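You operate a simulated robot arm through the tools that you are given. There is no shell and no other tool. Be economical: measure what you need, move in short steps, check, and stop when the job is done.

Carry out the task below with a simulated two-armed robot. There is one attempt and no reset: what you move stays moved.

## Task
Brush the crumbs off the table and bin the white scrap.
Fine: use the hand brush and put it back; shut the bin lid again. Set down upright: hand brush. Where these are worked on the way, their far stop is far enough and under half their travel is too little: bin lid. What is to be rubbed or washed off counts as gone when no trace of it is left.

It is judged by the outcome, as a careful person would: the job done as asked, and still so three seconds after it is handed in. It fails if anything else is knocked over, pushed out of place, dropped, spilled or broken. Lids that push on must go on centred and level and be pressed home; caps that screw on are set level and turned clockwise until they are tight.

## Robot
Two 7-joint arms with two-finger parallel grippers on one trunk, on a base that drives. Base frame: it is fixed to the floor where the robot stands at the start and does not move with it; the origin is under the middle of the robot, x ahead of it, y to its left, z up. Readings come in mm, rad, newtons and seconds.
The left shoulder is at the start at [50, 187, 1060], the right one opposite. Places, roughly: bin lid [-300, 1200, 600]; bin liner [-250, 1250, 250]; table top [700, 100, 700]. Payload 3.43 kg a hand.
The tool frame of a hand sits at the grasp point between the pads (the TCP): z along the fingers, y along the line on which they close. The tips reach 30 mm beyond it. Largest opening 94 mm; finger width 28, thickness 10; the body of the gripper, 50 by 96 mm, starts 55 mm behind the TCP.
Orientation is that of the tool frame in the base frame, as a unit quaternion [x, y, z, w]. With the fingers straight down and closing along the base's y, the tool's x points along the base's -x, its y along +y and its z along -z.

## Interface
- The arms move only by the tool drive_tool. It takes "left_moves", "right_moves" or both (then of equal length, played together; a hand with none holds still); each is a list of rows, each an object (a shift or turn left out is 0, a gripper value left out holds the last) with "hand": the finger opening in mm, from 0 to 94; "linear": the shift along the tool's x, y, z in mm, a list of three; "delta_rot": the turn, a rotation vector about the tool's x, y, z in degrees, a list of three. In form: [{"hand": hand, "linear": [tx, ty, tz], "delta_rot": [rx, ry, rz]}, ...]. A call has 1 to 12 rows; each row shifts and turns the commanded pose from where the row before left it, along the tool's axes as they then stand. Each row takes 0.2 s and may step no farther than 50 mm and 0.15 rad from the row before; otherwise, or with a gripper value out of range, the whole call is refused. A pose out of reach is approached as far as the arm can. The call stops where the force on the tool passes 40 N (or 10 N more than at its start, if that is more) or the arm is blocked; 0.2 s more then pass. The fingers move at their own pace (about 153 mm/s each) and stop on an object; they squeeze with about 27 N. The grip force told is the motor's: it shows also when the fingers shut on nothing. Time passes only in rows, and 0.2 s behind the last, so rows that do not move let the fingers close. It gives the time, the measured TCP pose, the force on the tool (base axes), the opening and the grip force at its end, in the units of the frame above (readings bear some noise), with the torque about the TCP (base axes, N m) and any sound that the robot's microphone picked up.
- Cameras (640 x 400 px; columns grow to the right, rows downward): "scene" is now at [131.3, 44.6, 1232.3]; the picture's right is [0.47, -0.88, 0.00], its down [-0.48, -0.26, -0.84] and it looks along [0.74, 0.39, -0.55] (base axes); focal length 214 px, centre (320, 200). "left" rides on the left gripper at [76, -14, -102] in its tool frame; the picture's right is [0.18, 0.98, 0.00], its down [-0.75, 0.14, -0.64] and it looks along [-0.63, 0.12, 0.77] (tool axes); focal length 243 px, centre (320, 200). "right" rides on the right gripper at [76, 14, -102] in its tool frame; the picture's right is [-0.18, 0.98, 0.00], its down [-0.75, -0.14, -0.64] and it looks along [-0.63, -0.12, 0.77] (tool axes); focal length 243 px, centre (320, 200). There is no depth. A picture from a camera that has moved, and an enlarged one, comes with that camera's place and axes in the base frame and with its lens. The place of the scene camera against the robot may be out by one fixed shift of up to 12 mm in any direction.
- camera(camera): a new picture of that camera. It takes no simulated time.
- slide_trunk(by): slides the trunk up (or, below 0, down) by that many mm; the arms and the scene camera ride with it, the base frame stays. It gives what a move gives, with no picture.
- drive_base(legs): drives the robot by 1 to 6 legs, each [ahead, left, turn to the left] in mm, mm and rad, along the robot's own axes; the way and the turn of a leg run together, so that a leg with both is an arc; at most 1500 mm and 3.142 rad a leg. The arms and the cameras ride along, it lands a little off, and it stops where it bumps. It gives what a move gives.
- turn_head(pan, tilt): turns the head with the scene camera to pan (to the left, within 1.396 rad either way) and tilt (down, from -0.506 to 1.204), counted from straight ahead of the robot. It gives what a move gives.
- zoom(camera, box): a new picture of the part [left, top, right, bottom] of that camera's present view, enlarged. It takes no simulated time.
- job_done(): hands the job in; it is judged then, once.

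Go step by step. Nothing tells you exact positions but the pictures and the camera data: compare them with the known pose of the tool, close in by small moves and look again before you grip or let go. The budget is 120 turns and 92 pictures, counting those below and the enlarged ones. Unless the task says otherwise, let go and move clear before handing in, and close with one line.

The tools are called after "Call:" by a JSON object that holds its "fn" and its "kwargs". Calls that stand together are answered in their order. drive_tool: Moves the arms, as the interface text tells. Its arguments: {"type":"object","properties":{"left_moves":{"type":"array","items":{"type":"object","properties":{"hand":{"type":"number"},"linear":{"type":"array","items":{"type":"number"}},"delta_rot":{"type":"array","items":{"type":"number"}}}}},"right_moves":{"type":"array","items":{"type":"object","properties":{"hand":{"type":"number"},"linear":{"type":"array","items":{"type":"number"}},"delta_rot":{"type":"array","items":{"type":"number"}}}}}},"required":[]} The other tools are called the same way: slide_trunk (by) slides the trunk up or down; drive_base (legs) drives the base; turn_head (pan, tilt) turns the head that bears the scene camera; camera (camera) takes a picture; zoom (camera, box) takes an enlarged picture of a part of a camera's view; job_done () hands the job in.

At the start:

```text
time_s: 0.0
left_tcp_pos: [228.6, 332.9, 1129.0]
left_ee_rot: [0.001, 1.0, 0.0, 0.0]
left_contact_force: [-0.6, -0.4, -0.3]
left_moment: [0.02, 0.01, 0.04]
left_grip_width: 94.0
left_grip_force: 0.0
right_tcp_pos: [340.0, 29.8, 1064.6]
right_ee_rot: [0.0, 1.0, 0.0, 0.0]
right_contact_force: [-0.1, 0.2, -0.4]
right_moment: [-0.02, -0.01, 0.04]
right_grip_width: 93.7
right_grip_force: 0.0
trunk travel left (down, up): [-275.0, 157.0]
robot x, y, heading: [-0.5, 2.3, 0.001]
head pan, tilt: [0.492, 0.579]
```

scene: 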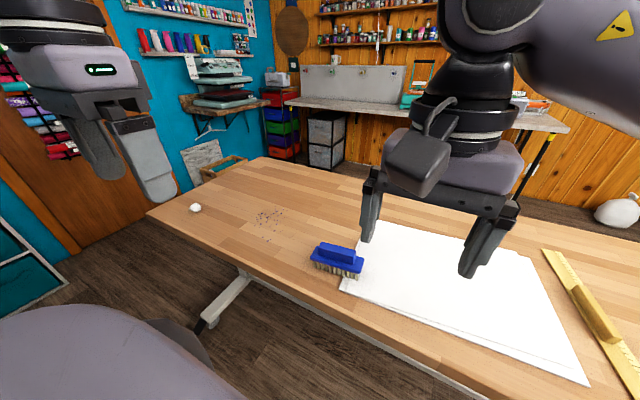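
right: 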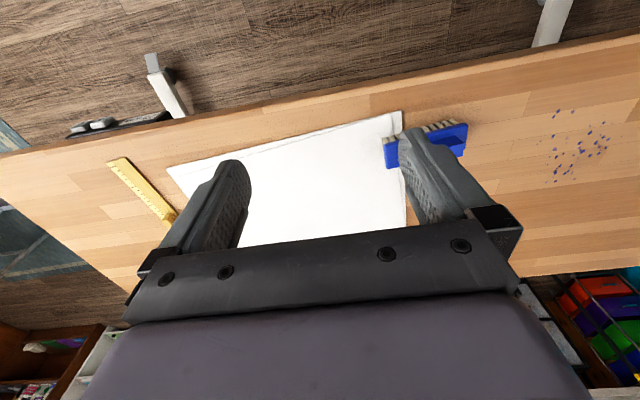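
left: 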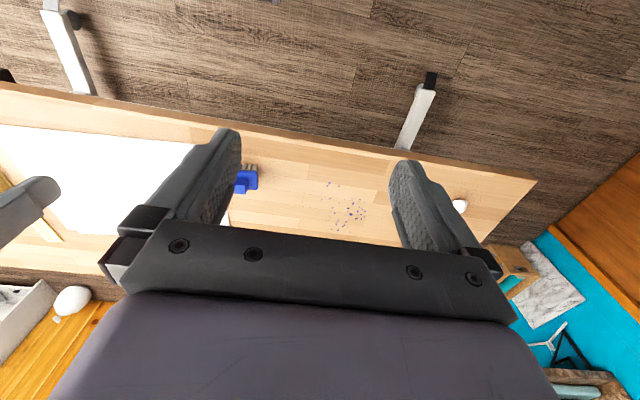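

I see the table ahead with the blue hand brush near [559, 206], the crumbs near [613, 527] and the white scrap near [530, 840]. I'll look closer at these and then find the bin.

Call:
{"fn": "zoom", "kwargs": {"camera": "scene", "box": [160, 170, 400, 320]}}

Call:
{"fn": "turn_head", "kwargs": {"pan": 1.396, "tilt": 0.6}}

Call:
{"fn": "camera", "kwargs": {"camera": "scene"}}

```text
2.67 times, centred on (280, 245) of scene
camera zoom: at [131.3, 44.6, 1232.3], right [0.47, -0.88, 0.0], down [-0.48, -0.26, -0.84], along [0.74, 0.39, -0.55], focal length 572 px, centre (427, 80)
```

zoom: 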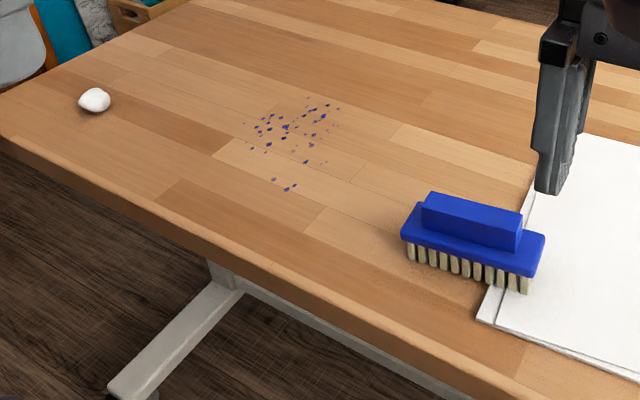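

```text
time_s: 1.2
left_tcp_pos: [229.2, 332.1, 1128.0]
left_ee_rot: [0.001, 1.0, 0.0, 0.0]
left_contact_force: [0.1, -0.3, 0.6]
left_moment: [0.02, 0.0, 0.01]
left_grip_width: 93.8
left_grip_force: 0.1
right_tcp_pos: [341.6, 30.8, 1063.5]
right_ee_rot: [0.0, 1.0, 0.0, 0.0]
right_contact_force: [0.0, 0.2, 1.0]
right_moment: [-0.03, 0.0, -0.01]
right_grip_width: 94.0
right_grip_force: 0.0
trunk travel left (down, up): [-275.0, 157.0]
robot x, y, heading: [3.2, 1.7, -0.003]
head pan, tilt: [1.396, 0.6]
```

```text
87 pictures are left
camera scene: at [68.3, 89.6, 1230.5], right [0.98, -0.17, 0.0], down [-0.1, -0.56, -0.83], along [0.14, 0.81, -0.56], focal length 214 px, centre (320, 200)
```

scene: 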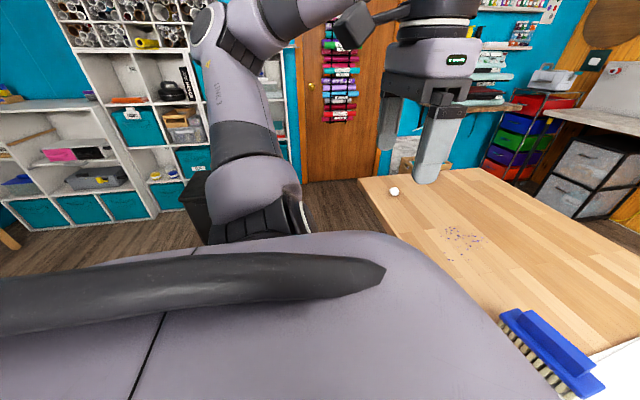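

The bin is probably the dark box behind the left arm. Next I'll look straight down in front to see how near the base stands to the table.

Call:
{"fn": "turn_head", "kwargs": {"pan": 0.3, "tilt": 1.2}}

Call:
{"fn": "camera", "kwargs": {"camera": "scene"}}

```text
time_s: 2.5
left_tcp_pos: [227.9, 332.6, 1128.1]
left_ee_rot: [0.001, 1.0, 0.0, 0.0]
left_contact_force: [-0.6, -0.3, -0.4]
left_moment: [-0.01, -0.02, -0.05]
left_grip_width: 94.3
left_grip_force: 0.0
right_tcp_pos: [339.4, 30.6, 1064.3]
right_ee_rot: [0.0, 1.0, 0.0, 0.0]
right_contact_force: [-0.4, 0.9, 0.1]
right_moment: [0.02, 0.03, 0.06]
right_grip_width: 94.1
right_grip_force: 0.0
trunk travel left (down, up): [-275.0, 157.0]
robot x, y, heading: [2.1, 1.5, -0.001]
head pan, tilt: [0.3, 1.201]
```

```text
86 pictures are left
camera scene: at [106.3, 19.2, 1186.0], right [0.3, -0.96, 0.0], down [-0.89, -0.28, -0.36], along [0.35, 0.11, -0.93], focal length 214 px, centre (320, 200)
```

scene: 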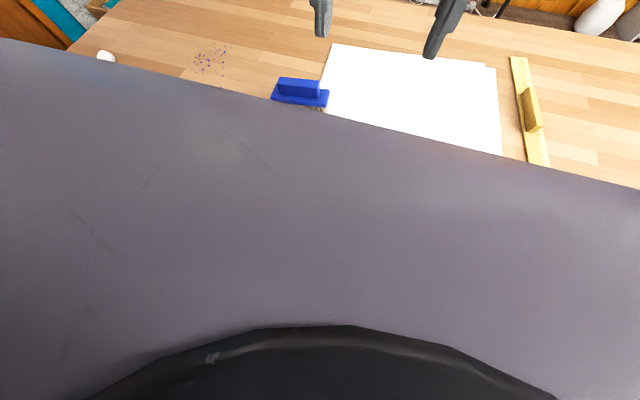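

The torso hides the table edge. I'll lower the trunk a bit and see how the reach behaves before driving closer.

Call:
{"fn": "slide_trunk", "kwargs": {"by": -150}}

Call:
{"fn": "drive_tool", "kwargs": {"right_moves": [{"linear": [-50, 0, 0]}, {"linear": [-50, 0, 0]}, {"linear": [-50, 0, 0]}, {"linear": [0, 0, 0]}]}}

Call:
{"fn": "turn_head", "kwargs": {"pan": 0, "tilt": 0.9}}

Call:
{"fn": "camera", "kwargs": {"camera": "scene"}}

Call:
{"fn": "camera", "kwargs": {"camera": "right"}}

```text
time_s: 4.3
left_tcp_pos: [228.3, 334.0, 978.3]
left_ee_rot: [0.001, 1.0, 0.0, -0.001]
left_contact_force: [0.4, 0.3, -0.1]
left_moment: [0.01, 0.02, 0.01]
left_grip_width: 93.9
left_grip_force: 0.1
right_tcp_pos: [339.9, 30.8, 914.3]
right_ee_rot: [0.0, 1.0, 0.0, -0.001]
right_contact_force: [-0.1, 0.0, -0.7]
right_moment: [-0.02, -0.03, -0.02]
right_grip_width: 94.0
right_grip_force: 0.1
trunk travel left (down, up): [-125.0, 307.0]
robot x, y, heading: [-0.6, -0.9, 0.002]
head pan, tilt: [0.3, 1.201]
```

```text
time_s: 5.3
left_tcp_pos: [228.6, 333.0, 978.1]
left_ee_rot: [0.001, 1.0, 0.0, 0.001]
left_contact_force: [0.4, 0.9, 0.2]
left_moment: [0.01, 0.03, 0.0]
left_grip_width: 94.2
left_grip_force: 0.0
right_tcp_pos: [487.8, 31.0, 912.8]
right_ee_rot: [0.0, 1.0, 0.0, 0.001]
right_contact_force: [0.2, -0.6, 0.0]
right_moment: [0.01, 0.02, 0.03]
right_grip_width: 93.8
right_grip_force: 0.1
trunk travel left (down, up): [-125.0, 307.0]
robot x, y, heading: [3.2, -2.1, -0.001]
head pan, tilt: [0.3, 1.201]
```

```text
time_s: 6.1
left_tcp_pos: [228.2, 332.2, 978.4]
left_ee_rot: [0.001, 1.0, 0.0, 0.001]
left_contact_force: [0.0, 0.2, 0.6]
left_moment: [0.01, 0.0, 0.03]
left_grip_width: 94.2
left_grip_force: 0.0
right_tcp_pos: [487.6, 29.9, 912.2]
right_ee_rot: [0.0, 1.0, 0.0, 0.0]
right_contact_force: [-0.2, 0.2, -0.2]
right_moment: [-0.03, 0.05, -0.01]
right_grip_width: 94.0
right_grip_force: 0.0
trunk travel left (down, up): [-125.0, 307.0]
robot x, y, heading: [0.2, 4.2, 0.0]
head pan, tilt: [0.0, 0.901]
```

```text
85 pictures are left
camera scene: at [128.4, 2.7, 1055.7], right [0.0, -1.0, 0.0], down [-0.78, 0.0, -0.62], along [0.62, 0.0, -0.78], focal length 214 px, centre (320, 200)
```

scene: 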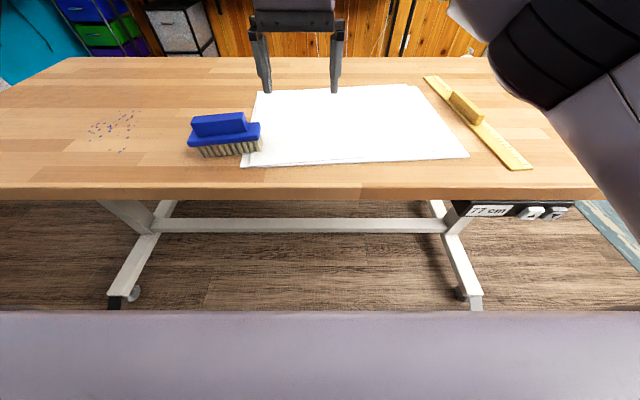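

```text
84 pictures are left
camera right: at [411.0, 44.9, 1014.5], right [0.18, 0.98, 0.0], down [0.75, -0.14, 0.64], along [0.63, -0.12, -0.77], focal length 243 px, centre (320, 200)
```

right: 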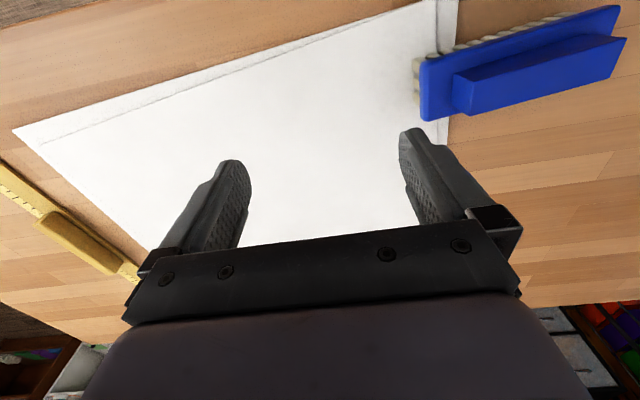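

The reach is better with the trunk low. A "77 cm" sign suggests the top may be about 770 mm high, so I'll zoom in on the brush to triangulate.

Call:
{"fn": "zoom", "kwargs": {"camera": "scene", "box": [160, 90, 320, 190]}}

Call:
{"fn": "zoom", "kwargs": {"camera": "right", "box": [400, 0, 640, 150]}}

```text
4.00 times, centred on (240, 140) of scene
camera zoom: at [128.4, 2.7, 1055.7], right [0.0, -1.0, 0.0], down [-0.78, 0.0, -0.62], along [0.62, 0.0, -0.78], focal length 858 px, centre (640, 440)
```

zoom: 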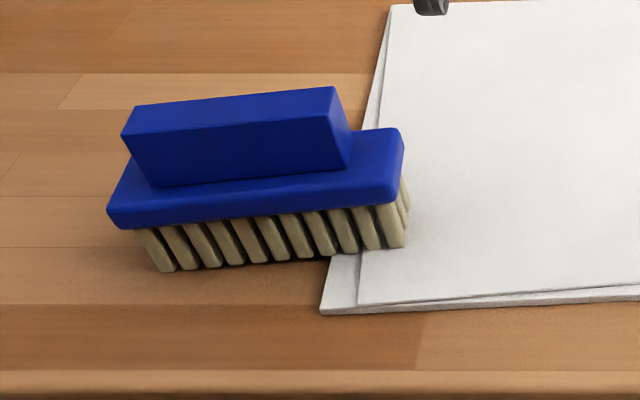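

```text
2.67 times, centred on (520, 75) of right
camera zoom: at [411.0, 44.9, 1014.5], right [0.18, 0.98, 0.0], down [0.75, -0.14, 0.64], along [0.63, -0.12, -0.77], focal length 647 px, centre (-213, 533)
```

zoom: 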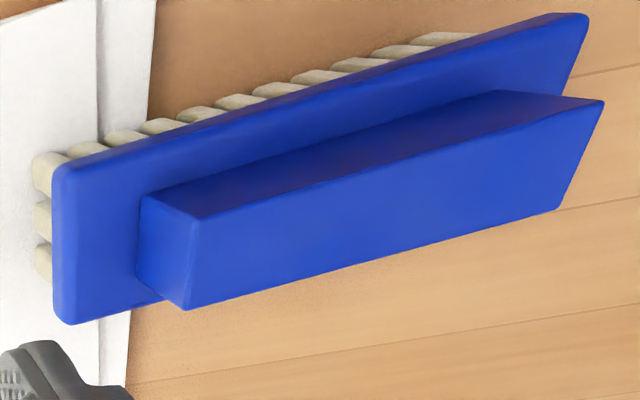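

Triangulating puts the brush ridge top at about z 845, centred near [478, 178], with its long axis about 6° off y and the table near z 770. I'll bring the left hand over it and draw the right hand back.

Call:
{"fn": "drive_tool", "kwargs": {"left_moves": [{"linear": [-41.5, -25.8, 0]}, {"linear": [-41.5, -25.8, 0]}, {"linear": [-41.5, -25.8, 0]}, {"linear": [-41.5, -25.8, 0]}, {"linear": [-41.5, -25.8, 0]}, {"linear": [-41.5, -25.8, 0]}], "right_moves": [{"linear": [25, -25, 0]}, {"linear": [25, -25, 0]}, {"linear": [25, -25, 0]}, {"linear": [25, -25, 0]}, {"linear": [25, -25, 0]}, {"linear": [25, -25, 0]}]}}

Call:
{"fn": "drive_tool", "kwargs": {"left_moves": [{"delta_rot": [0, 0, 8.37]}, {"delta_rot": [0, 0, 8.37]}, {"delta_rot": [0, 0, 8.37]}, {"delta_rot": [0, 0, 8.37]}, {"delta_rot": [0, 0, 8.37]}, {"delta_rot": [0, 0, 8.37]}, {"delta_rot": [0, 0, 8.37]}, {"delta_rot": [0, 0, 8.37]}, {"delta_rot": [0, 0, 8.37]}, {"delta_rot": [0, 0, 8.37]}, {"linear": [0, 0, 0]}]}}

Call:
{"fn": "camera", "kwargs": {"camera": "left"}}

Call:
{"fn": "camera", "kwargs": {"camera": "scene"}}

```text
time_s: 7.5
left_tcp_pos: [454.6, 204.6, 966.2]
left_ee_rot: [-0.001, 1.0, 0.001, 0.001]
left_contact_force: [-0.5, -0.4, 0.1]
left_moment: [0.01, -0.04, 0.03]
left_grip_width: 94.2
left_grip_force: 0.1
left hand out of reach, approached as far as the arm can: row 6
right_tcp_pos: [339.7, -121.0, 914.9]
right_ee_rot: [0.0, 1.0, -0.001, 0.001]
right_contact_force: [-0.3, 0.1, -0.2]
right_moment: [0.0, 0.0, -0.01]
right_grip_width: 94.1
right_grip_force: 0.1
trunk travel left (down, up): [-125.0, 307.0]
robot x, y, heading: [-2.4, 1.3, -0.0]
head pan, tilt: [0.0, 0.901]
```

```text
time_s: 9.9
left_tcp_pos: [293.9, 143.5, 964.1]
left_ee_rot: [0.666, 0.746, -0.001, -0.001]
left_contact_force: [1.1, -0.6, 0.1]
left_moment: [0.01, 0.0, -0.04]
left_grip_width: 94.2
left_grip_force: 0.1
left hand out of reach, approached as far as the arm can: row 6, 7, 8, 9, 10
right_tcp_pos: [341.0, -120.1, 914.6]
right_ee_rot: [0.001, 1.0, 0.0, 0.0]
right_contact_force: [-0.1, -0.1, 0.3]
right_moment: [0.0, 0.01, 0.0]
right_grip_width: 93.8
right_grip_force: 0.0
trunk travel left (down, up): [-125.0, 307.0]
robot x, y, heading: [1.2, 0.9, 0.001]
head pan, tilt: [0.0, 0.901]
```

```text
81 pictures are left
camera left: at [273.0, 218.0, 1066.3], right [0.96, 0.29, 0.0], down [0.22, -0.73, 0.64], along [0.19, -0.61, -0.77], focal length 243 px, centre (320, 200)
```

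left: 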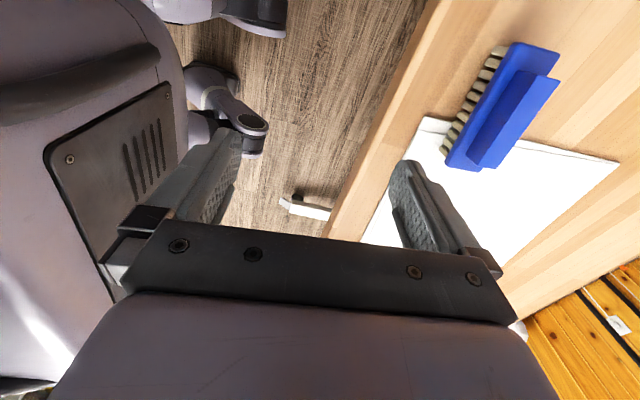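

```text
80 pictures are left
camera scene: at [128.3, 2.6, 1055.8], right [0.0, -1.0, 0.0], down [-0.78, 0.0, -0.62], along [0.62, 0.0, -0.78], focal length 214 px, centre (320, 200)
```

scene: 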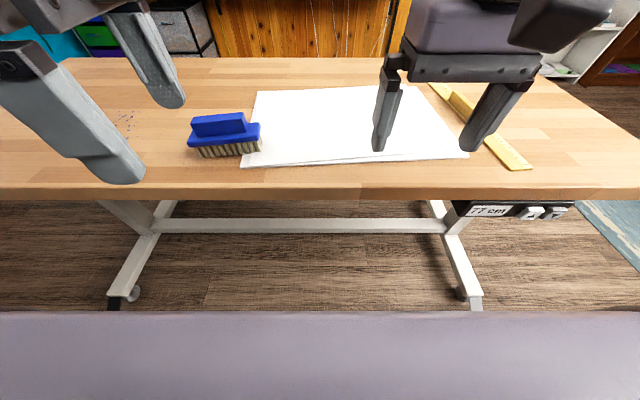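

The table feet are far apart, so the base can go closer, and this wrist direction is limiting the reach. I'll drive ahead a little and turn the wrist the other way.

Call:
{"fn": "drive_base", "kwargs": {"legs": [[100, 0, 0]]}}

Call:
{"fn": "drive_tool", "kwargs": {"left_moves": [{"delta_rot": [0, 0, -8.2]}, {"delta_rot": [0, 0, -8.2]}, {"delta_rot": [0, 0, -8.2]}, {"delta_rot": [0, 0, -8.2]}, {"delta_rot": [0, 0, -8.2]}, {"delta_rot": [0, 0, -8.2]}, {"delta_rot": [0, 0, -8.2]}, {"delta_rot": [0, 0, -8.2]}, {"delta_rot": [0, 0, -8.2]}, {"delta_rot": [0, 0, -8.2]}, {"delta_rot": [0, 0, -8.2]}]}}

Call:
{"fn": "drive_tool", "kwargs": {"left_moves": [{"delta_rot": [0, 0, -8.2]}, {"delta_rot": [0, 0, -8.2]}, {"delta_rot": [0, 0, -8.2]}, {"delta_rot": [0, 0, -8.2]}, {"delta_rot": [0, 0, -8.2]}, {"delta_rot": [0, 0, -8.2]}, {"delta_rot": [0, 0, -8.2]}, {"delta_rot": [0, 0, -8.2]}, {"delta_rot": [0, 0, -8.2]}, {"delta_rot": [0, 0, -8.2]}, {"delta_rot": [0, 0, -8.2]}]}}

Call:
{"fn": "camera", "kwargs": {"camera": "scene"}}

```text
time_s: 11.0
left_tcp_pos: [396.1, 142.8, 962.8]
left_ee_rot: [0.667, 0.745, 0.0, 0.0]
left_contact_force: [0.0, -0.2, 0.3]
left_moment: [-0.02, 0.04, -0.01]
left_grip_width: 93.8
left_grip_force: 0.1
right_tcp_pos: [442.6, -120.4, 914.7]
right_ee_rot: [0.001, 1.0, 0.0, 0.0]
right_contact_force: [0.9, 0.7, 0.1]
right_moment: [0.0, -0.01, 0.0]
right_grip_width: 94.1
right_grip_force: 0.1
trunk travel left (down, up): [-125.0, 307.0]
robot x, y, heading: [99.9, 1.6, -0.002]
head pan, tilt: [0.0, 0.901]
```

```text
time_s: 13.4
left_tcp_pos: [395.7, 144.1, 963.5]
left_ee_rot: [-0.058, 0.998, 0.001, 0.0]
left_contact_force: [0.2, -0.3, -0.6]
left_moment: [0.03, -0.01, -0.01]
left_grip_width: 94.2
left_grip_force: 0.2
right_tcp_pos: [442.3, -119.9, 914.8]
right_ee_rot: [0.0, 1.0, 0.001, 0.0]
right_contact_force: [-0.4, -1.1, -0.8]
right_moment: [-0.01, 0.02, 0.0]
right_grip_width: 94.0
right_grip_force: 0.0
trunk travel left (down, up): [-125.0, 307.0]
robot x, y, heading: [102.3, 2.9, -0.0]
head pan, tilt: [0.0, 0.901]
```

```text
time_s: 15.8
left_tcp_pos: [396.4, 142.9, 962.7]
left_ee_rot: [0.748, -0.664, 0.0, 0.0]
left_contact_force: [0.9, -0.7, -0.6]
left_moment: [-0.02, -0.01, 0.0]
left_grip_width: 94.2
left_grip_force: 0.0
right_tcp_pos: [442.1, -120.9, 914.8]
right_ee_rot: [0.0, 1.0, 0.0, 0.0]
right_contact_force: [0.6, -0.6, 0.6]
right_moment: [0.02, 0.04, -0.01]
right_grip_width: 94.1
right_grip_force: 0.0
trunk travel left (down, up): [-125.0, 307.0]
robot x, y, heading: [102.5, 2.1, -0.002]
head pan, tilt: [0.0, 0.901]
```

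```text
79 pictures are left
camera scene: at [229.2, 2.3, 1055.8], right [0.0, -1.0, 0.0], down [-0.78, 0.0, -0.62], along [0.62, 0.0, -0.78], focal length 214 px, centre (320, 200)
```

scene: 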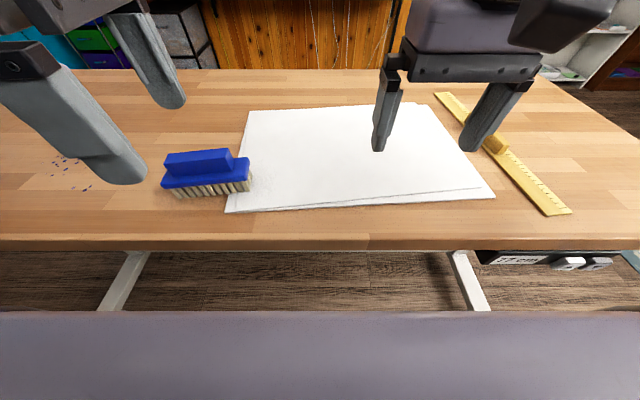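

Now the wrist is aligned with the brush. I'll move above it at [478, 178].

Call:
{"fn": "drive_tool", "kwargs": {"left_moves": [{"linear": [-12.5, -42.8, 0]}, {"linear": [-12.5, -42.8, 0]}, {"linear": [0, 0, 35]}, {"linear": [0, 0, 0]}]}}

Call:
{"fn": "camera", "kwargs": {"camera": "left"}}

Call:
{"fn": "camera", "kwargs": {"camera": "scene"}}

```text
time_s: 16.8
left_tcp_pos: [478.3, 177.6, 928.3]
left_ee_rot: [0.748, -0.664, 0.0, 0.0]
left_contact_force: [-0.1, 0.1, -1.0]
left_moment: [-0.03, -0.02, 0.0]
left_grip_width: 94.0
left_grip_force: 0.1
right_tcp_pos: [442.0, -120.8, 913.3]
right_ee_rot: [0.0, 1.0, 0.0, -0.001]
right_contact_force: [-0.6, 0.2, 0.2]
right_moment: [-0.03, -0.04, 0.04]
right_grip_width: 94.2
right_grip_force: 0.0
trunk travel left (down, up): [-125.0, 307.0]
robot x, y, heading: [96.7, 0.5, -0.005]
head pan, tilt: [0.0, 0.901]
```

```text
78 pictures are left
camera left: at [501.7, 103.5, 1031.5], right [-0.95, -0.3, 0.0], down [-0.23, 0.73, 0.64], along [-0.19, 0.61, -0.77], focal length 243 px, centre (320, 200)
```

left: 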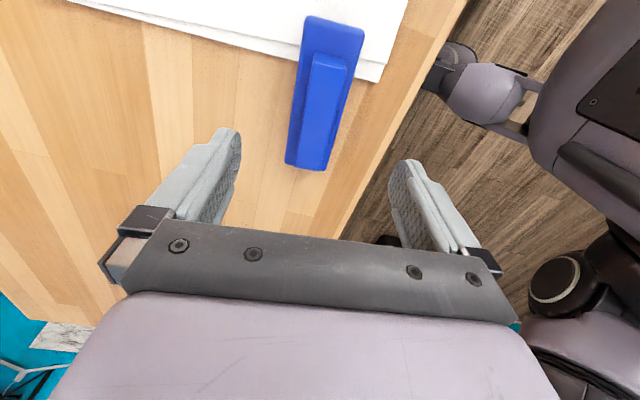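

```text
77 pictures are left
camera scene: at [229.2, 2.4, 1055.8], right [0.0, -1.0, 0.0], down [-0.78, 0.0, -0.62], along [0.62, 0.0, -0.78], focal length 214 px, centre (320, 200)
```

scene: 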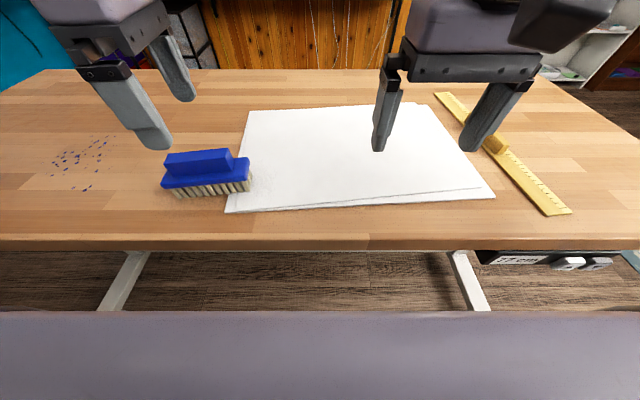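

I'll zoom in on the brush to check the ridge against the fingers.

Call:
{"fn": "zoom", "kwargs": {"camera": "left", "box": [240, 0, 400, 200]}}

```text
2.00 times, centred on (320, 100) of left
camera zoom: at [501.7, 103.5, 1031.5], right [-0.95, -0.3, 0.0], down [-0.23, 0.73, 0.64], along [-0.19, 0.61, -0.77], focal length 485 px, centre (320, 400)
```

zoom: 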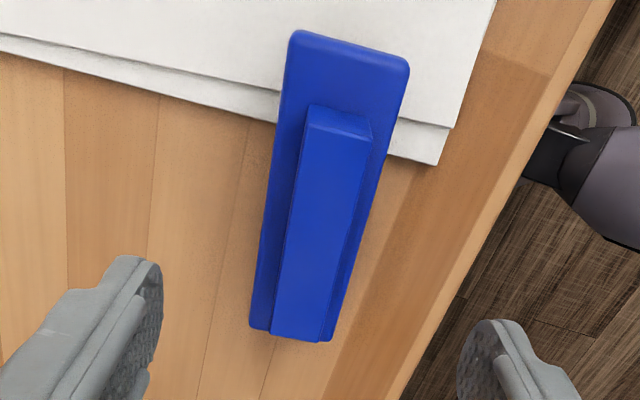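

The ridge is centred at [480.5, 178.5] and aligned with the fingers. I'll descend to TCP z about 856.

Call:
{"fn": "drive_tool", "kwargs": {"left_moves": [{"linear": [0, -2.3, 30]}, {"linear": [0, 0, 30]}, {"linear": [0, 0, 12]}, {"linear": [0, 0, 0]}]}}

Call:
{"fn": "zoom", "kwargs": {"camera": "scene", "box": [80, 80, 320, 230]}}

Call:
{"fn": "camera", "kwargs": {"camera": "left"}}

```text
time_s: 17.8
left_tcp_pos: [480.5, 177.1, 856.0]
left_ee_rot: [0.748, -0.664, -0.001, 0.0]
left_contact_force: [0.6, 0.4, -0.4]
left_moment: [0.02, -0.04, 0.0]
left_grip_width: 94.0
left_grip_force: 0.0
right_tcp_pos: [442.8, -120.6, 914.5]
right_ee_rot: [0.001, 1.0, -0.001, 0.0]
right_contact_force: [0.9, 0.0, 0.5]
right_moment: [0.0, -0.03, 0.01]
right_grip_width: 94.1
right_grip_force: 0.1
trunk travel left (down, up): [-125.0, 307.0]
robot x, y, heading: [100.2, -0.5, 0.001]
head pan, tilt: [0.0, 0.901]
```

```text
2.67 times, centred on (200, 155) of scene
camera zoom: at [229.2, 2.4, 1055.8], right [0.0, -1.0, 0.0], down [-0.78, 0.0, -0.62], along [0.62, 0.0, -0.78], focal length 572 px, centre (640, 320)
```

zoom: 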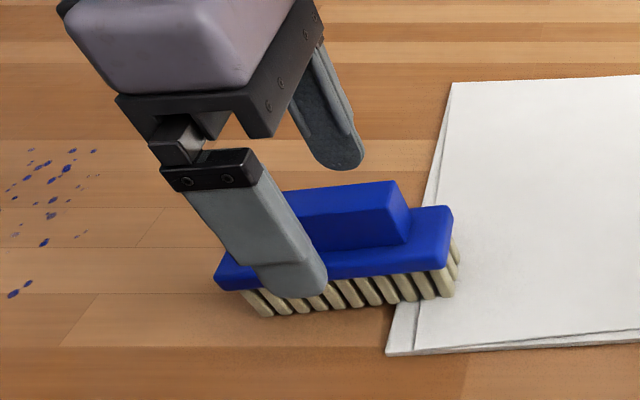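

```text
74 pictures are left
camera left: at [504.7, 103.3, 959.3], right [-0.95, -0.3, 0.0], down [-0.23, 0.73, 0.64], along [-0.19, 0.61, -0.77], focal length 243 px, centre (320, 200)
```

left: 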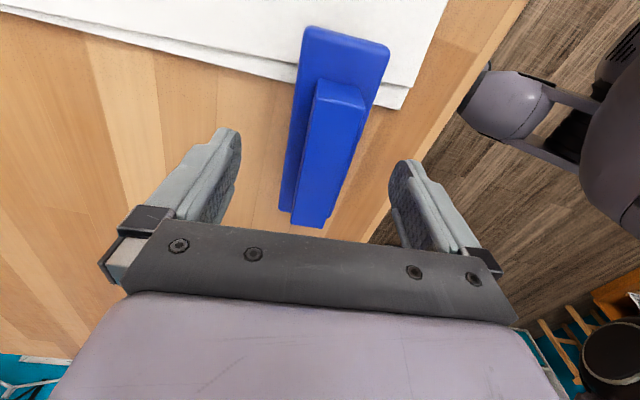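

The fingers straddle the ridge. I'll close part-way to check that the tips clear the block below.

Call:
{"fn": "drive_tool", "kwargs": {"left_moves": [{"hand": 36, "linear": [0, 0, 0]}, {"linear": [0, 0, 0]}]}}

Call:
{"fn": "zoom", "kwargs": {"camera": "scene", "box": [80, 80, 320, 230]}}

Call:
{"fn": "zoom", "kwargs": {"camera": "left", "box": [160, 0, 480, 200]}}

```text
time_s: 18.4
left_tcp_pos: [481.2, 177.1, 857.5]
left_ee_rot: [0.748, -0.664, 0.0, 0.0]
left_contact_force: [-0.5, 0.3, 0.1]
left_moment: [0.01, 0.0, -0.02]
left_grip_width: 35.9
left_grip_force: 0.1
right_tcp_pos: [442.6, -120.7, 914.0]
right_ee_rot: [0.001, 1.0, 0.0, -0.001]
right_contact_force: [0.7, 0.2, -0.4]
right_moment: [0.03, 0.01, 0.01]
right_grip_width: 94.0
right_grip_force: 0.0
trunk travel left (down, up): [-125.0, 307.0]
robot x, y, heading: [102.1, -0.8, -0.003]
head pan, tilt: [0.0, 0.901]
```

```text
2.67 times, centred on (200, 155) of scene
camera zoom: at [229.2, 2.4, 1055.8], right [0.0, -1.0, 0.0], down [-0.78, 0.0, -0.62], along [0.62, 0.0, -0.78], focal length 572 px, centre (640, 320)
```

zoom: 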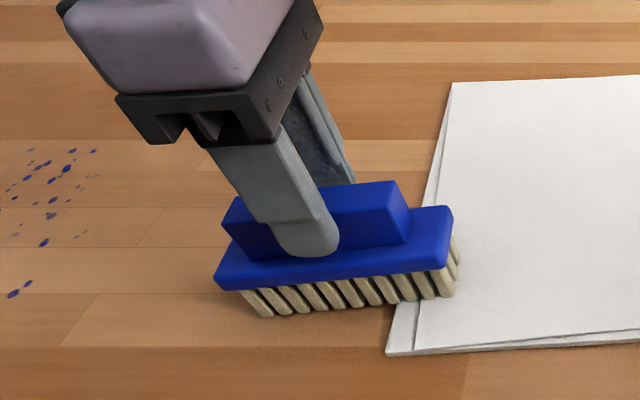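

```text
2.00 times, centred on (320, 100) of left
camera zoom: at [504.8, 103.3, 959.5], right [-0.95, -0.3, 0.0], down [-0.23, 0.73, 0.64], along [-0.19, 0.61, -0.77], focal length 485 px, centre (320, 400)
```

zoom: 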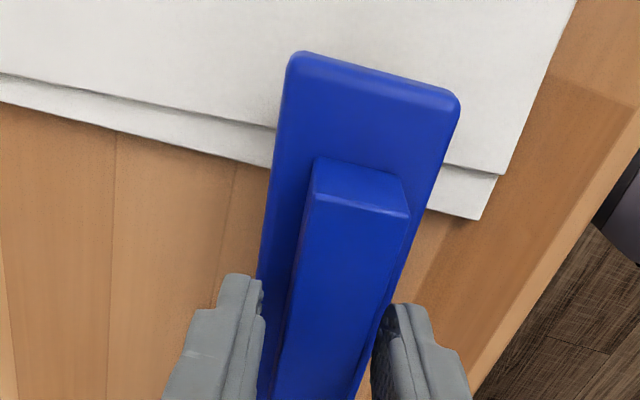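

The tips clear the block and sit beside the ridge. I'll centre slightly and close.

Call:
{"fn": "drive_tool", "kwargs": {"left_moves": [{"linear": [0, 3, 1]}, {"hand": 10, "linear": [0, 0, 0]}, {"linear": [0, 0, 0]}, {"linear": [0, 0, 0]}]}}

Call:
{"fn": "zoom", "kwargs": {"camera": "left", "box": [160, 0, 480, 200]}}

```text
time_s: 19.4
left_tcp_pos: [477.7, 177.7, 855.6]
left_ee_rot: [0.748, -0.664, 0.0, 0.001]
left_contact_force: [-0.3, -0.9, 0.4]
left_moment: [-0.03, 0.0, -0.01]
left_grip_width: 23.4
left_grip_force: 26.8
right_tcp_pos: [441.4, -120.8, 913.9]
right_ee_rot: [0.0, 1.0, 0.0, 0.0]
right_contact_force: [0.1, 0.4, 0.2]
right_moment: [0.0, 0.0, 0.03]
right_grip_width: 93.9
right_grip_force: 0.0
trunk travel left (down, up): [-125.0, 307.0]
robot x, y, heading: [98.4, -2.7, -0.001]
head pan, tilt: [0.0, 0.901]
```

```text
2.00 times, centred on (320, 100) of left
camera zoom: at [501.4, 104.0, 958.1], right [-0.95, -0.3, 0.0], down [-0.23, 0.73, 0.64], along [-0.19, 0.61, -0.77], focal length 485 px, centre (320, 400)
```

zoom: 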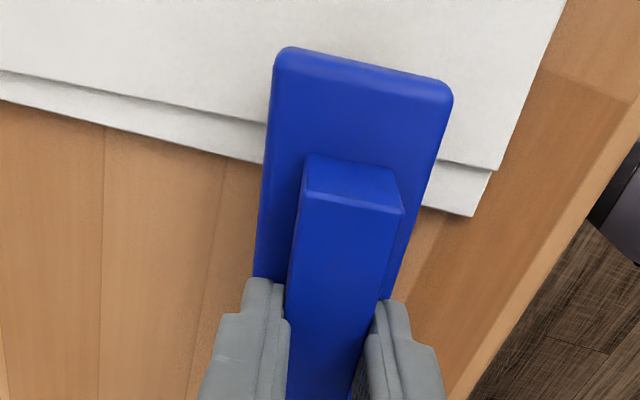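

The brush is gripped at 23.4 mm across the ridge. I'll lift it straight up 60 mm and drive left toward the crumbs.

Call:
{"fn": "drive_tool", "kwargs": {"left_moves": [{"linear": [0, 0, -20]}, {"linear": [0, 0, -30]}, {"linear": [0, 0, -20]}, {"linear": [0, 0, 0]}]}}

Call:
{"fn": "drive_base", "kwargs": {"legs": [[0, 300, 0]]}}

Call:
{"fn": "camera", "kwargs": {"camera": "scene"}}

Call:
{"fn": "camera", "kwargs": {"camera": "left"}}

```text
time_s: 20.4
left_tcp_pos: [477.2, 177.7, 927.0]
left_ee_rot: [0.748, -0.664, -0.001, -0.001]
left_contact_force: [-0.6, -0.6, -1.8]
left_moment: [0.02, 0.0, -0.03]
left_grip_width: 23.5
left_grip_force: 27.1
right_tcp_pos: [441.8, -119.9, 914.2]
right_ee_rot: [0.001, 1.0, 0.001, 0.0]
right_contact_force: [-0.2, 0.2, 0.4]
right_moment: [0.0, 0.01, 0.0]
right_grip_width: 94.1
right_grip_force: 0.0
trunk travel left (down, up): [-125.0, 307.0]
robot x, y, heading: [101.3, 1.6, -0.001]
head pan, tilt: [0.0, 0.901]
```

```text
time_s: 23.6
left_tcp_pos: [477.7, 473.8, 925.8]
left_ee_rot: [0.746, -0.666, 0.0, 0.0]
left_contact_force: [0.4, 1.0, -1.4]
left_moment: [-0.01, 0.02, -0.04]
left_grip_width: 23.4
left_grip_force: 27.3
right_tcp_pos: [442.3, 174.7, 913.7]
right_ee_rot: [0.002, 1.0, 0.0, 0.0]
right_contact_force: [0.4, 0.0, 0.2]
right_moment: [0.0, 0.0, 0.01]
right_grip_width: 94.1
right_grip_force: 0.1
trunk travel left (down, up): [-125.0, 307.0]
robot x, y, heading: [100.2, 295.8, -0.01]
head pan, tilt: [0.0, 0.901]
```

```text
70 pictures are left
camera scene: at [230.2, 298.9, 1055.7], right [-0.01, -1.0, 0.0], down [-0.78, 0.0, -0.62], along [0.62, 0.0, -0.78], focal length 214 px, centre (320, 200)
```

scene: 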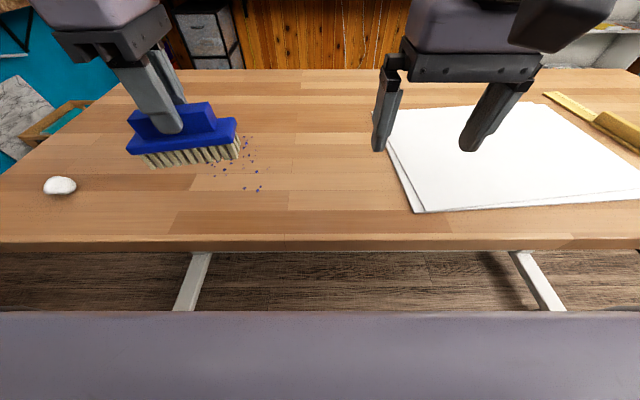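

```text
69 pictures are left
camera left: at [501.9, 398.9, 1028.4], right [-0.96, -0.3, 0.0], down [-0.23, 0.73, 0.64], along [-0.19, 0.61, -0.77], focal length 243 px, centre (320, 200)
```

left: 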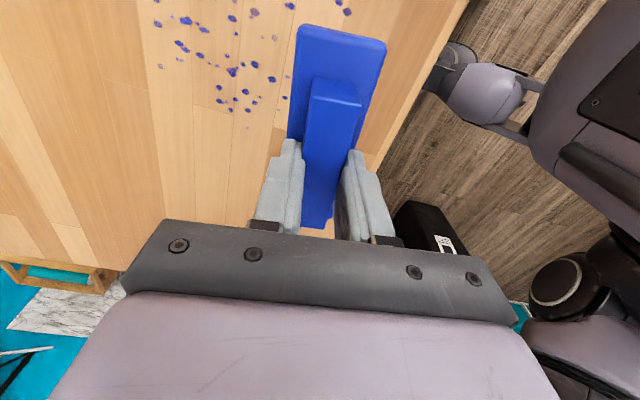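

The crumbs span about x 479–635 and y 400–525. I'll test how far ahead this hand reaches with the brush lifted.

Call:
{"fn": "drive_tool", "kwargs": {"left_moves": [{"linear": [0, -50, 10]}, {"linear": [0, -50, 10]}, {"linear": [0, -50, 10]}, {"linear": [0, 0, 0]}]}}

Call:
{"fn": "camera", "kwargs": {"camera": "left"}}

```text
refused: row 1 steps farther than a row can; nothing moved
```

```text
68 pictures are left
camera left: at [501.9, 398.9, 1028.4], right [-0.96, -0.3, 0.0], down [-0.23, 0.73, 0.64], along [-0.19, 0.61, -0.77], focal length 243 px, centre (320, 200)
```

left: 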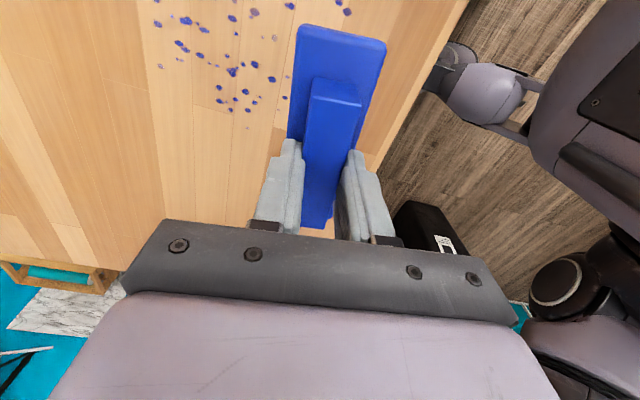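

The step was too long, so I'll use shorter rows. I'll also go to z about 885.

Call:
{"fn": "drive_tool", "kwargs": {"left_moves": [{"linear": [0, -45, 10]}, {"linear": [0, -45, 10]}, {"linear": [0, -45, 10]}, {"linear": [0, -35, 10]}, {"linear": [0, 0, 0]}]}}

```text
time_s: 24.8
left_tcp_pos: [617.8, 518.6, 870.1]
left_ee_rot: [0.747, -0.665, 0.001, 0.0]
left_contact_force: [0.3, -0.6, -1.6]
left_moment: [0.01, 0.0, -0.03]
left_grip_width: 23.3
left_grip_force: 27.4
left hand out of reach, approached as far as the arm can: row 3, 4
right_tcp_pos: [443.2, 175.7, 914.2]
right_ee_rot: [0.003, 1.0, -0.001, 0.0]
right_contact_force: [-0.2, -0.6, -1.1]
right_moment: [0.02, 0.0, -0.01]
right_grip_width: 94.1
right_grip_force: 0.1
trunk travel left (down, up): [-125.0, 307.0]
robot x, y, heading: [99.9, 295.6, -0.004]
head pan, tilt: [0.0, 0.901]
```

Reach is about 465 mm from the shoulder, so 60 mm more ahead covers all the crumbs. I'll raise the brush a little, drive and look.

Call:
{"fn": "drive_tool", "kwargs": {"left_moves": [{"linear": [0, 30, -20]}, {"linear": [0, 0, 0]}]}}

Call:
{"fn": "drive_base", "kwargs": {"legs": [[60, 0, 0.008]]}}

Call:
{"fn": "camera", "kwargs": {"camera": "scene"}}

```text
time_s: 25.4
left_tcp_pos: [585.9, 515.6, 889.8]
left_ee_rot: [0.746, -0.666, 0.0, 0.0]
left_contact_force: [0.8, 0.6, -1.5]
left_moment: [0.0, -0.05, 0.0]
left_grip_width: 23.5
left_grip_force: 27.0
right_tcp_pos: [441.9, 175.1, 913.8]
right_ee_rot: [0.002, 1.0, 0.001, 0.0]
right_contact_force: [-0.2, -0.4, 0.8]
right_moment: [-0.03, -0.03, 0.01]
right_grip_width: 94.1
right_grip_force: 0.1
trunk travel left (down, up): [-125.0, 307.0]
robot x, y, heading: [103.8, 295.3, -0.006]
head pan, tilt: [0.0, 0.901]
```

```text
time_s: 26.4
left_tcp_pos: [644.8, 518.4, 891.0]
left_ee_rot: [0.75, -0.662, 0.0, 0.0]
left_contact_force: [-0.8, -0.4, -1.4]
left_moment: [0.0, 0.03, -0.02]
left_grip_width: 23.6
left_grip_force: 26.5
right_tcp_pos: [505.0, 178.8, 914.5]
right_ee_rot: [-0.002, 1.0, -0.001, 0.001]
right_contact_force: [-0.6, -0.3, 0.2]
right_moment: [0.03, -0.01, 0.03]
right_grip_width: 94.3
right_grip_force: 0.2
trunk travel left (down, up): [-125.0, 307.0]
robot x, y, heading: [158.8, 299.3, 0.007]
head pan, tilt: [0.0, 0.901]
```

```text
67 pictures are left
camera scene: at [291.4, 300.1, 1055.7], right [0.0, -1.0, 0.0], down [-0.78, 0.0, -0.62], along [0.62, 0.0, -0.78], focal length 214 px, centre (320, 200)
```

scene: 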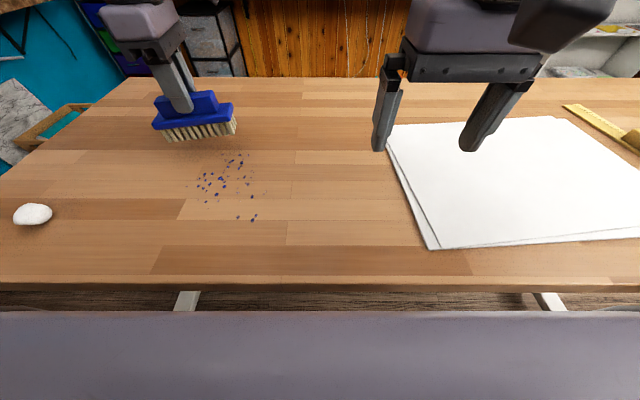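

Now I move to the far end of the first strip, [665, 500], and lower toward contact.

Call:
{"fn": "drive_tool", "kwargs": {"left_moves": [{"linear": [20.4, -17.6, 0]}, {"linear": [0, 0, 30]}, {"linear": [0, 0, 4]}, {"linear": [0, 0, 0]}]}}

Call:
{"fn": "drive_tool", "kwargs": {"left_moves": [{"linear": [0, 0, 2]}, {"linear": [0, 0, 1]}, {"linear": [0, 0, 0]}]}}

Call:
{"fn": "zoom", "kwargs": {"camera": "scene", "box": [130, 60, 330, 260]}}

```text
time_s: 27.4
left_tcp_pos: [658.1, 508.2, 855.5]
left_ee_rot: [0.749, -0.662, -0.001, 0.0]
left_contact_force: [-0.1, -0.2, -0.8]
left_moment: [0.0, 0.01, 0.02]
left_grip_width: 23.5
left_grip_force: 27.0
left hand out of reach, approached as far as the arm can: row 1
right_tcp_pos: [504.9, 177.5, 914.1]
right_ee_rot: [-0.001, 1.0, 0.001, 0.0]
right_contact_force: [0.4, 0.6, -0.6]
right_moment: [0.02, -0.01, 0.0]
right_grip_width: 93.8
right_grip_force: 0.1
trunk travel left (down, up): [-125.0, 307.0]
robot x, y, heading: [160.2, 295.4, 0.001]
head pan, tilt: [0.0, 0.901]
```

```text
time_s: 28.2
left_tcp_pos: [656.8, 506.1, 853.6]
left_ee_rot: [0.75, -0.662, 0.0, -0.001]
left_contact_force: [0.3, 1.1, 3.1]
left_moment: [0.38, 0.11, -0.02]
left_grip_width: 23.4
left_grip_force: 27.2
right_tcp_pos: [504.9, 178.0, 915.7]
right_ee_rot: [-0.002, 1.0, 0.0, 0.0]
right_contact_force: [-0.1, -0.1, -0.3]
right_moment: [0.02, 0.0, -0.04]
right_grip_width: 94.3
right_grip_force: 0.1
trunk travel left (down, up): [-125.0, 307.0]
robot x, y, heading: [161.9, 296.6, 0.004]
head pan, tilt: [0.0, 0.901]
```

```text
2.00 times, centred on (230, 160) of scene
camera zoom: at [291.1, 300.0, 1055.9], right [0.0, -1.0, 0.0], down [-0.78, 0.0, -0.62], along [0.62, 0.0, -0.78], focal length 429 px, centre (500, 280)
```

zoom: 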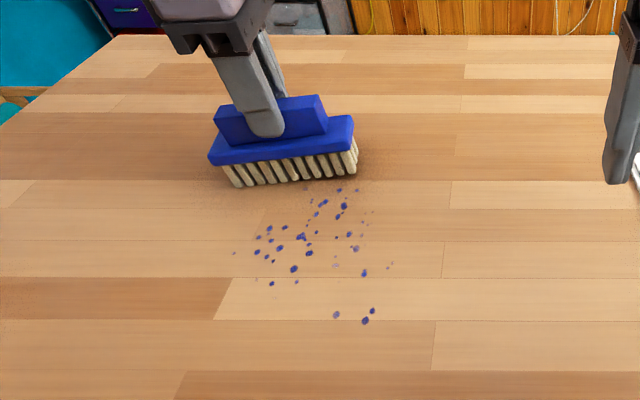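

The bristles touch at TCP z about 853.5 with some 5 N. I'll sweep toward the near edge.

Call:
{"fn": "drive_tool", "kwargs": {"left_moves": [{"linear": [-2.6, 20.9, 0.5]}, {"linear": [-2.6, 20.9, 0]}, {"linear": [-2.6, 20.9, 0]}, {"linear": [-2.6, 20.9, 0]}, {"linear": [-2.6, 20.9, 0]}, {"linear": [-2.6, 20.9, 0]}, {"linear": [-2.6, 20.9, 0]}, {"linear": [-2.6, 20.9, 0]}, {"linear": [-2.6, 20.9, 0]}, {"linear": [-2.6, 20.9, 0]}, {"linear": [0, 0, 0]}]}}

Call:
{"fn": "zoom", "kwargs": {"camera": "scene", "box": [130, 100, 330, 300]}}

```text
time_s: 30.6
left_tcp_pos: [448.1, 507.1, 851.7]
left_ee_rot: [0.749, -0.663, -0.001, 0.0]
left_contact_force: [2.4, -0.5, 9.8]
left_moment: [0.6, -0.04, -0.21]
left_grip_width: 23.4
left_grip_force: 26.6
right_tcp_pos: [504.0, 177.3, 914.4]
right_ee_rot: [-0.003, 1.0, 0.002, 0.0]
right_contact_force: [-0.6, 0.0, 0.4]
right_moment: [0.01, 0.02, 0.03]
right_grip_width: 94.1
right_grip_force: 0.0
trunk travel left (down, up): [-125.0, 307.0]
robot x, y, heading: [165.0, 301.3, 0.001]
head pan, tilt: [0.0, 0.901]
```

```text
2.00 times, centred on (230, 200) of scene
camera zoom: at [291.1, 299.7, 1055.8], right [0.0, -1.0, 0.0], down [-0.78, 0.0, -0.62], along [0.62, 0.0, -0.78], focal length 429 px, centre (500, 200)
```

zoom: 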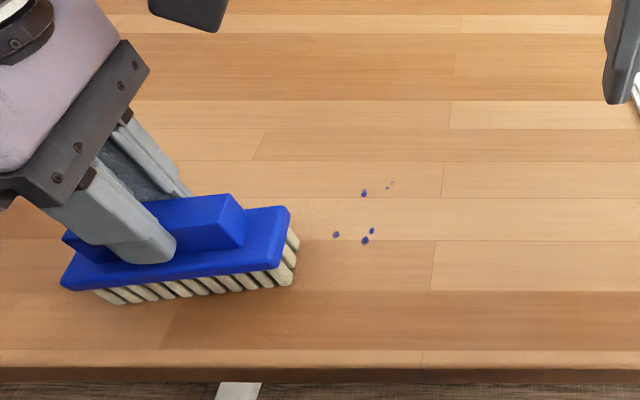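

The crumbs vanish where the brush passes; only a few on the right remain. I'll lift, go back and do a second strip at y about 420.

Call:
{"fn": "drive_tool", "kwargs": {"left_moves": [{"linear": [0, 0, -16]}, {"linear": [26.1, -37.1, 0]}, {"linear": [26.1, -37.1, 0]}, {"linear": [26.1, -37.1, 0]}, {"linear": [26.1, -37.1, 0]}, {"linear": [0, 0, 14]}, {"linear": [0, 0, 0]}]}}

Call:
{"fn": "drive_tool", "kwargs": {"left_moves": [{"linear": [0, 0, 1]}, {"linear": [0, 0, 1]}, {"linear": [-2.6, 20.9, 0]}, {"linear": [-2.6, 20.9, 0]}, {"linear": [-2.6, 20.9, 0]}, {"linear": [-2.6, 20.9, 0]}, {"linear": [-2.6, 20.9, 0]}, {"linear": [-2.6, 20.9, 0]}, {"linear": [-2.6, 20.9, 0]}, {"linear": [0, 0, 0]}]}}

Call:
{"fn": "drive_tool", "kwargs": {"left_moves": [{"linear": [0, 0, -35]}, {"linear": [0, 0, -35]}, {"linear": [0, 0, 0]}]}}

Call:
{"fn": "zoom", "kwargs": {"camera": "scene", "box": [100, 80, 340, 300]}}

```text
time_s: 32.2
left_tcp_pos: [572.4, 440.2, 859.9]
left_ee_rot: [0.75, -0.662, 0.0, 0.001]
left_contact_force: [-0.3, 0.0, -1.6]
left_moment: [-0.02, 0.01, -0.01]
left_grip_width: 23.7
left_grip_force: 27.0
left hand out of reach, approached as far as the arm can: row 5
right_tcp_pos: [504.7, 178.3, 914.2]
right_ee_rot: [-0.002, 1.0, 0.0, 0.001]
right_contact_force: [-0.3, -0.6, -0.1]
right_moment: [-0.01, 0.0, 0.02]
right_grip_width: 93.9
right_grip_force: 0.0
trunk travel left (down, up): [-125.0, 307.0]
robot x, y, heading: [161.0, 301.0, 0.003]
head pan, tilt: [0.0, 0.901]
```

```text
time_s: 34.4
left_tcp_pos: [425.2, 439.3, 857.5]
left_ee_rot: [0.749, -0.662, 0.0, 0.0]
left_contact_force: [0.8, 0.1, -0.7]
left_moment: [-0.01, 0.01, -0.03]
left_grip_width: 23.5
left_grip_force: 26.5
right_tcp_pos: [505.7, 177.6, 913.9]
right_ee_rot: [-0.001, 1.0, 0.0, 0.0]
right_contact_force: [0.1, -0.9, -0.4]
right_moment: [0.01, 0.0, -0.02]
right_grip_width: 93.6
right_grip_force: 0.1
trunk travel left (down, up): [-125.0, 307.0]
robot x, y, heading: [161.2, 297.1, 0.002]
head pan, tilt: [0.0, 0.901]
```

```text
time_s: 35.2
left_tcp_pos: [425.5, 439.2, 927.8]
left_ee_rot: [0.749, -0.662, 0.0, -0.001]
left_contact_force: [-0.9, -0.5, -1.1]
left_moment: [-0.02, 0.01, -0.01]
left_grip_width: 23.4
left_grip_force: 27.1
right_tcp_pos: [504.6, 177.9, 914.6]
right_ee_rot: [-0.002, 1.0, 0.0, 0.0]
right_contact_force: [0.3, 0.1, 0.1]
right_moment: [0.0, -0.01, -0.01]
right_grip_width: 93.9
right_grip_force: 0.0
trunk travel left (down, up): [-125.0, 307.0]
robot x, y, heading: [162.0, 294.2, 0.007]
head pan, tilt: [0.0, 0.901]
```

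```text
1.82 times, centred on (220, 190) of scene
camera zoom: at [291.3, 300.0, 1055.7], right [0.0, -1.0, 0.0], down [-0.78, 0.0, -0.62], along [0.62, 0.0, -0.78], focal length 390 px, centre (502, 218)
```

zoom: 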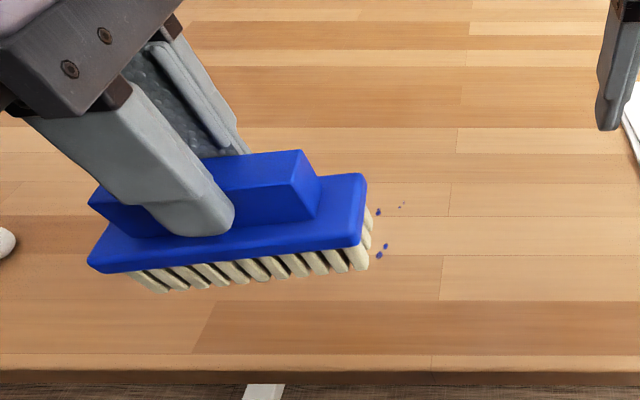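

That pass hovered at 857.5 without contact. I'll shift the base a little to the right and sweep again, lower.

Call:
{"fn": "drive_base", "kwargs": {"legs": [[0, -50, 0]]}}

Call:
{"fn": "drive_tool", "kwargs": {"left_moves": [{"linear": [-9, -43, 15]}, {"linear": [-9, -43, 15]}, {"linear": [-9, -43, 15]}, {"linear": [0, 0, 22]}, {"linear": [0, 0, 5]}, {"linear": [0, 0, 0]}]}}

```text
time_s: 36.3
left_tcp_pos: [425.7, 390.3, 927.9]
left_ee_rot: [0.75, -0.662, 0.0, 0.0]
left_contact_force: [0.8, 0.8, -1.3]
left_moment: [-0.03, -0.01, 0.02]
left_grip_width: 23.4
left_grip_force: 27.1
right_tcp_pos: [504.5, 128.9, 914.5]
right_ee_rot: [-0.002, 1.0, 0.0, 0.0]
right_contact_force: [0.1, 0.5, 0.1]
right_moment: [0.01, -0.03, -0.02]
right_grip_width: 94.4
right_grip_force: 0.1
trunk travel left (down, up): [-125.0, 307.0]
robot x, y, heading: [163.2, 245.1, 0.002]
head pan, tilt: [0.0, 0.901]
```

```text
time_s: 37.7
left_tcp_pos: [549.6, 431.0, 853.7]
left_ee_rot: [0.749, -0.663, 0.0, 0.0]
left_contact_force: [0.9, 0.2, -0.9]
left_moment: [-0.02, -0.02, -0.02]
left_grip_width: 23.2
left_grip_force: 26.8
right_tcp_pos: [505.5, 129.5, 914.6]
right_ee_rot: [-0.002, 1.0, 0.001, 0.0]
right_contact_force: [0.6, 0.0, 0.6]
right_moment: [0.01, 0.01, -0.01]
right_grip_width: 94.0
right_grip_force: 0.1
trunk travel left (down, up): [-125.0, 307.0]
robot x, y, heading: [164.3, 246.5, 0.004]
head pan, tilt: [0.0, 0.901]
```

I'll shift to y about 405, press lightly and sweep.

Call:
{"fn": "drive_tool", "kwargs": {"left_moves": [{"linear": [26, 0, 0]}, {"linear": [0, 0, 1.5]}, {"linear": [0, 0, 1]}, {"linear": [-2, 15.9, 0]}, {"linear": [-2, 15.9, 0]}, {"linear": [-2, 15.9, 0]}, {"linear": [-2, 15.9, 0]}, {"linear": [-2, 15.9, 0]}, {"linear": [-2, 15.9, 0]}, {"linear": [-2, 15.9, 0]}, {"linear": [0, 0, 0]}]}}

Call:
{"fn": "drive_tool", "kwargs": {"left_moves": [{"linear": [0, 0, -35]}, {"linear": [0, 0, -35]}, {"linear": [0, 0, 0]}]}}

Call:
{"fn": "zoom", "kwargs": {"camera": "scene", "box": [80, 80, 340, 300]}}

```text
time_s: 40.1
left_tcp_pos: [441.9, 405.5, 853.5]
left_ee_rot: [0.749, -0.662, 0.0, 0.0]
left_contact_force: [0.9, 0.2, -0.7]
left_moment: [0.03, 0.02, 0.03]
left_grip_width: 23.1
left_grip_force: 26.5
right_tcp_pos: [505.5, 128.9, 914.3]
right_ee_rot: [-0.003, 1.0, 0.0, 0.0]
right_contact_force: [-0.1, 0.3, -0.4]
right_moment: [-0.04, 0.0, 0.0]
right_grip_width: 94.1
right_grip_force: 0.0
trunk travel left (down, up): [-125.0, 307.0]
robot x, y, heading: [162.5, 248.2, 0.009]
head pan, tilt: [0.0, 0.901]
```

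```text
time_s: 40.9
left_tcp_pos: [441.9, 406.7, 922.2]
left_ee_rot: [0.749, -0.662, -0.001, 0.001]
left_contact_force: [-0.2, -0.6, -2.1]
left_moment: [0.01, 0.0, 0.0]
left_grip_width: 23.6
left_grip_force: 26.6
right_tcp_pos: [504.6, 128.3, 913.8]
right_ee_rot: [-0.002, 1.0, 0.0, 0.0]
right_contact_force: [0.0, -0.7, 0.0]
right_moment: [-0.03, -0.01, 0.0]
right_grip_width: 93.9
right_grip_force: 0.1
trunk travel left (down, up): [-125.0, 307.0]
robot x, y, heading: [162.6, 248.4, 0.001]
head pan, tilt: [0.0, 0.901]
```

```text
1.82 times, centred on (210, 190) of scene
camera zoom: at [291.4, 250.8, 1055.7], right [0.0, -1.0, 0.0], down [-0.78, 0.0, -0.62], along [0.62, 0.0, -0.78], focal length 390 px, centre (520, 218)
```

zoom: 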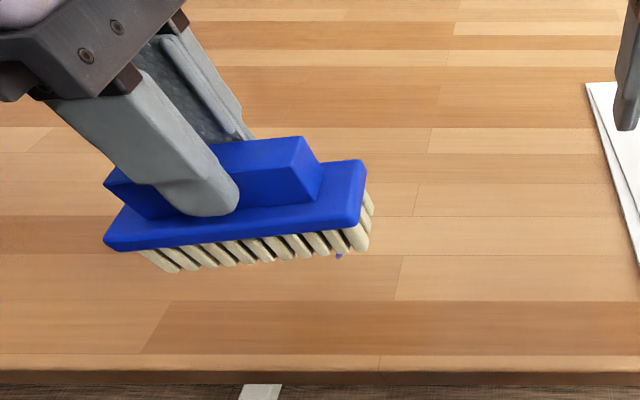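

Almost all are gone; one bit remains near [476, 405]. I'll sweep again a little deeper.

Call:
{"fn": "drive_tool", "kwargs": {"left_moves": [{"linear": [5, -40, 20]}, {"linear": [5, -40, 20]}, {"linear": [0, 0, 25]}, {"linear": [0, 0, 5]}, {"linear": [0, 0, 1]}, {"linear": [0, 0, 0]}]}}

```text
time_s: 42.3
left_tcp_pos: [523.4, 407.5, 851.2]
left_ee_rot: [0.749, -0.662, 0.001, -0.001]
left_contact_force: [1.6, 1.4, 2.2]
left_moment: [0.27, -0.01, -0.09]
left_grip_width: 23.5
left_grip_force: 27.0
right_tcp_pos: [504.9, 128.3, 914.1]
right_ee_rot: [-0.002, 1.0, 0.0, 0.0]
right_contact_force: [-0.6, -0.6, 0.1]
right_moment: [0.05, 0.0, -0.04]
right_grip_width: 94.2
right_grip_force: 0.1
trunk travel left (down, up): [-125.0, 307.0]
robot x, y, heading: [162.7, 250.9, 0.003]
head pan, tilt: [0.0, 0.901]
```

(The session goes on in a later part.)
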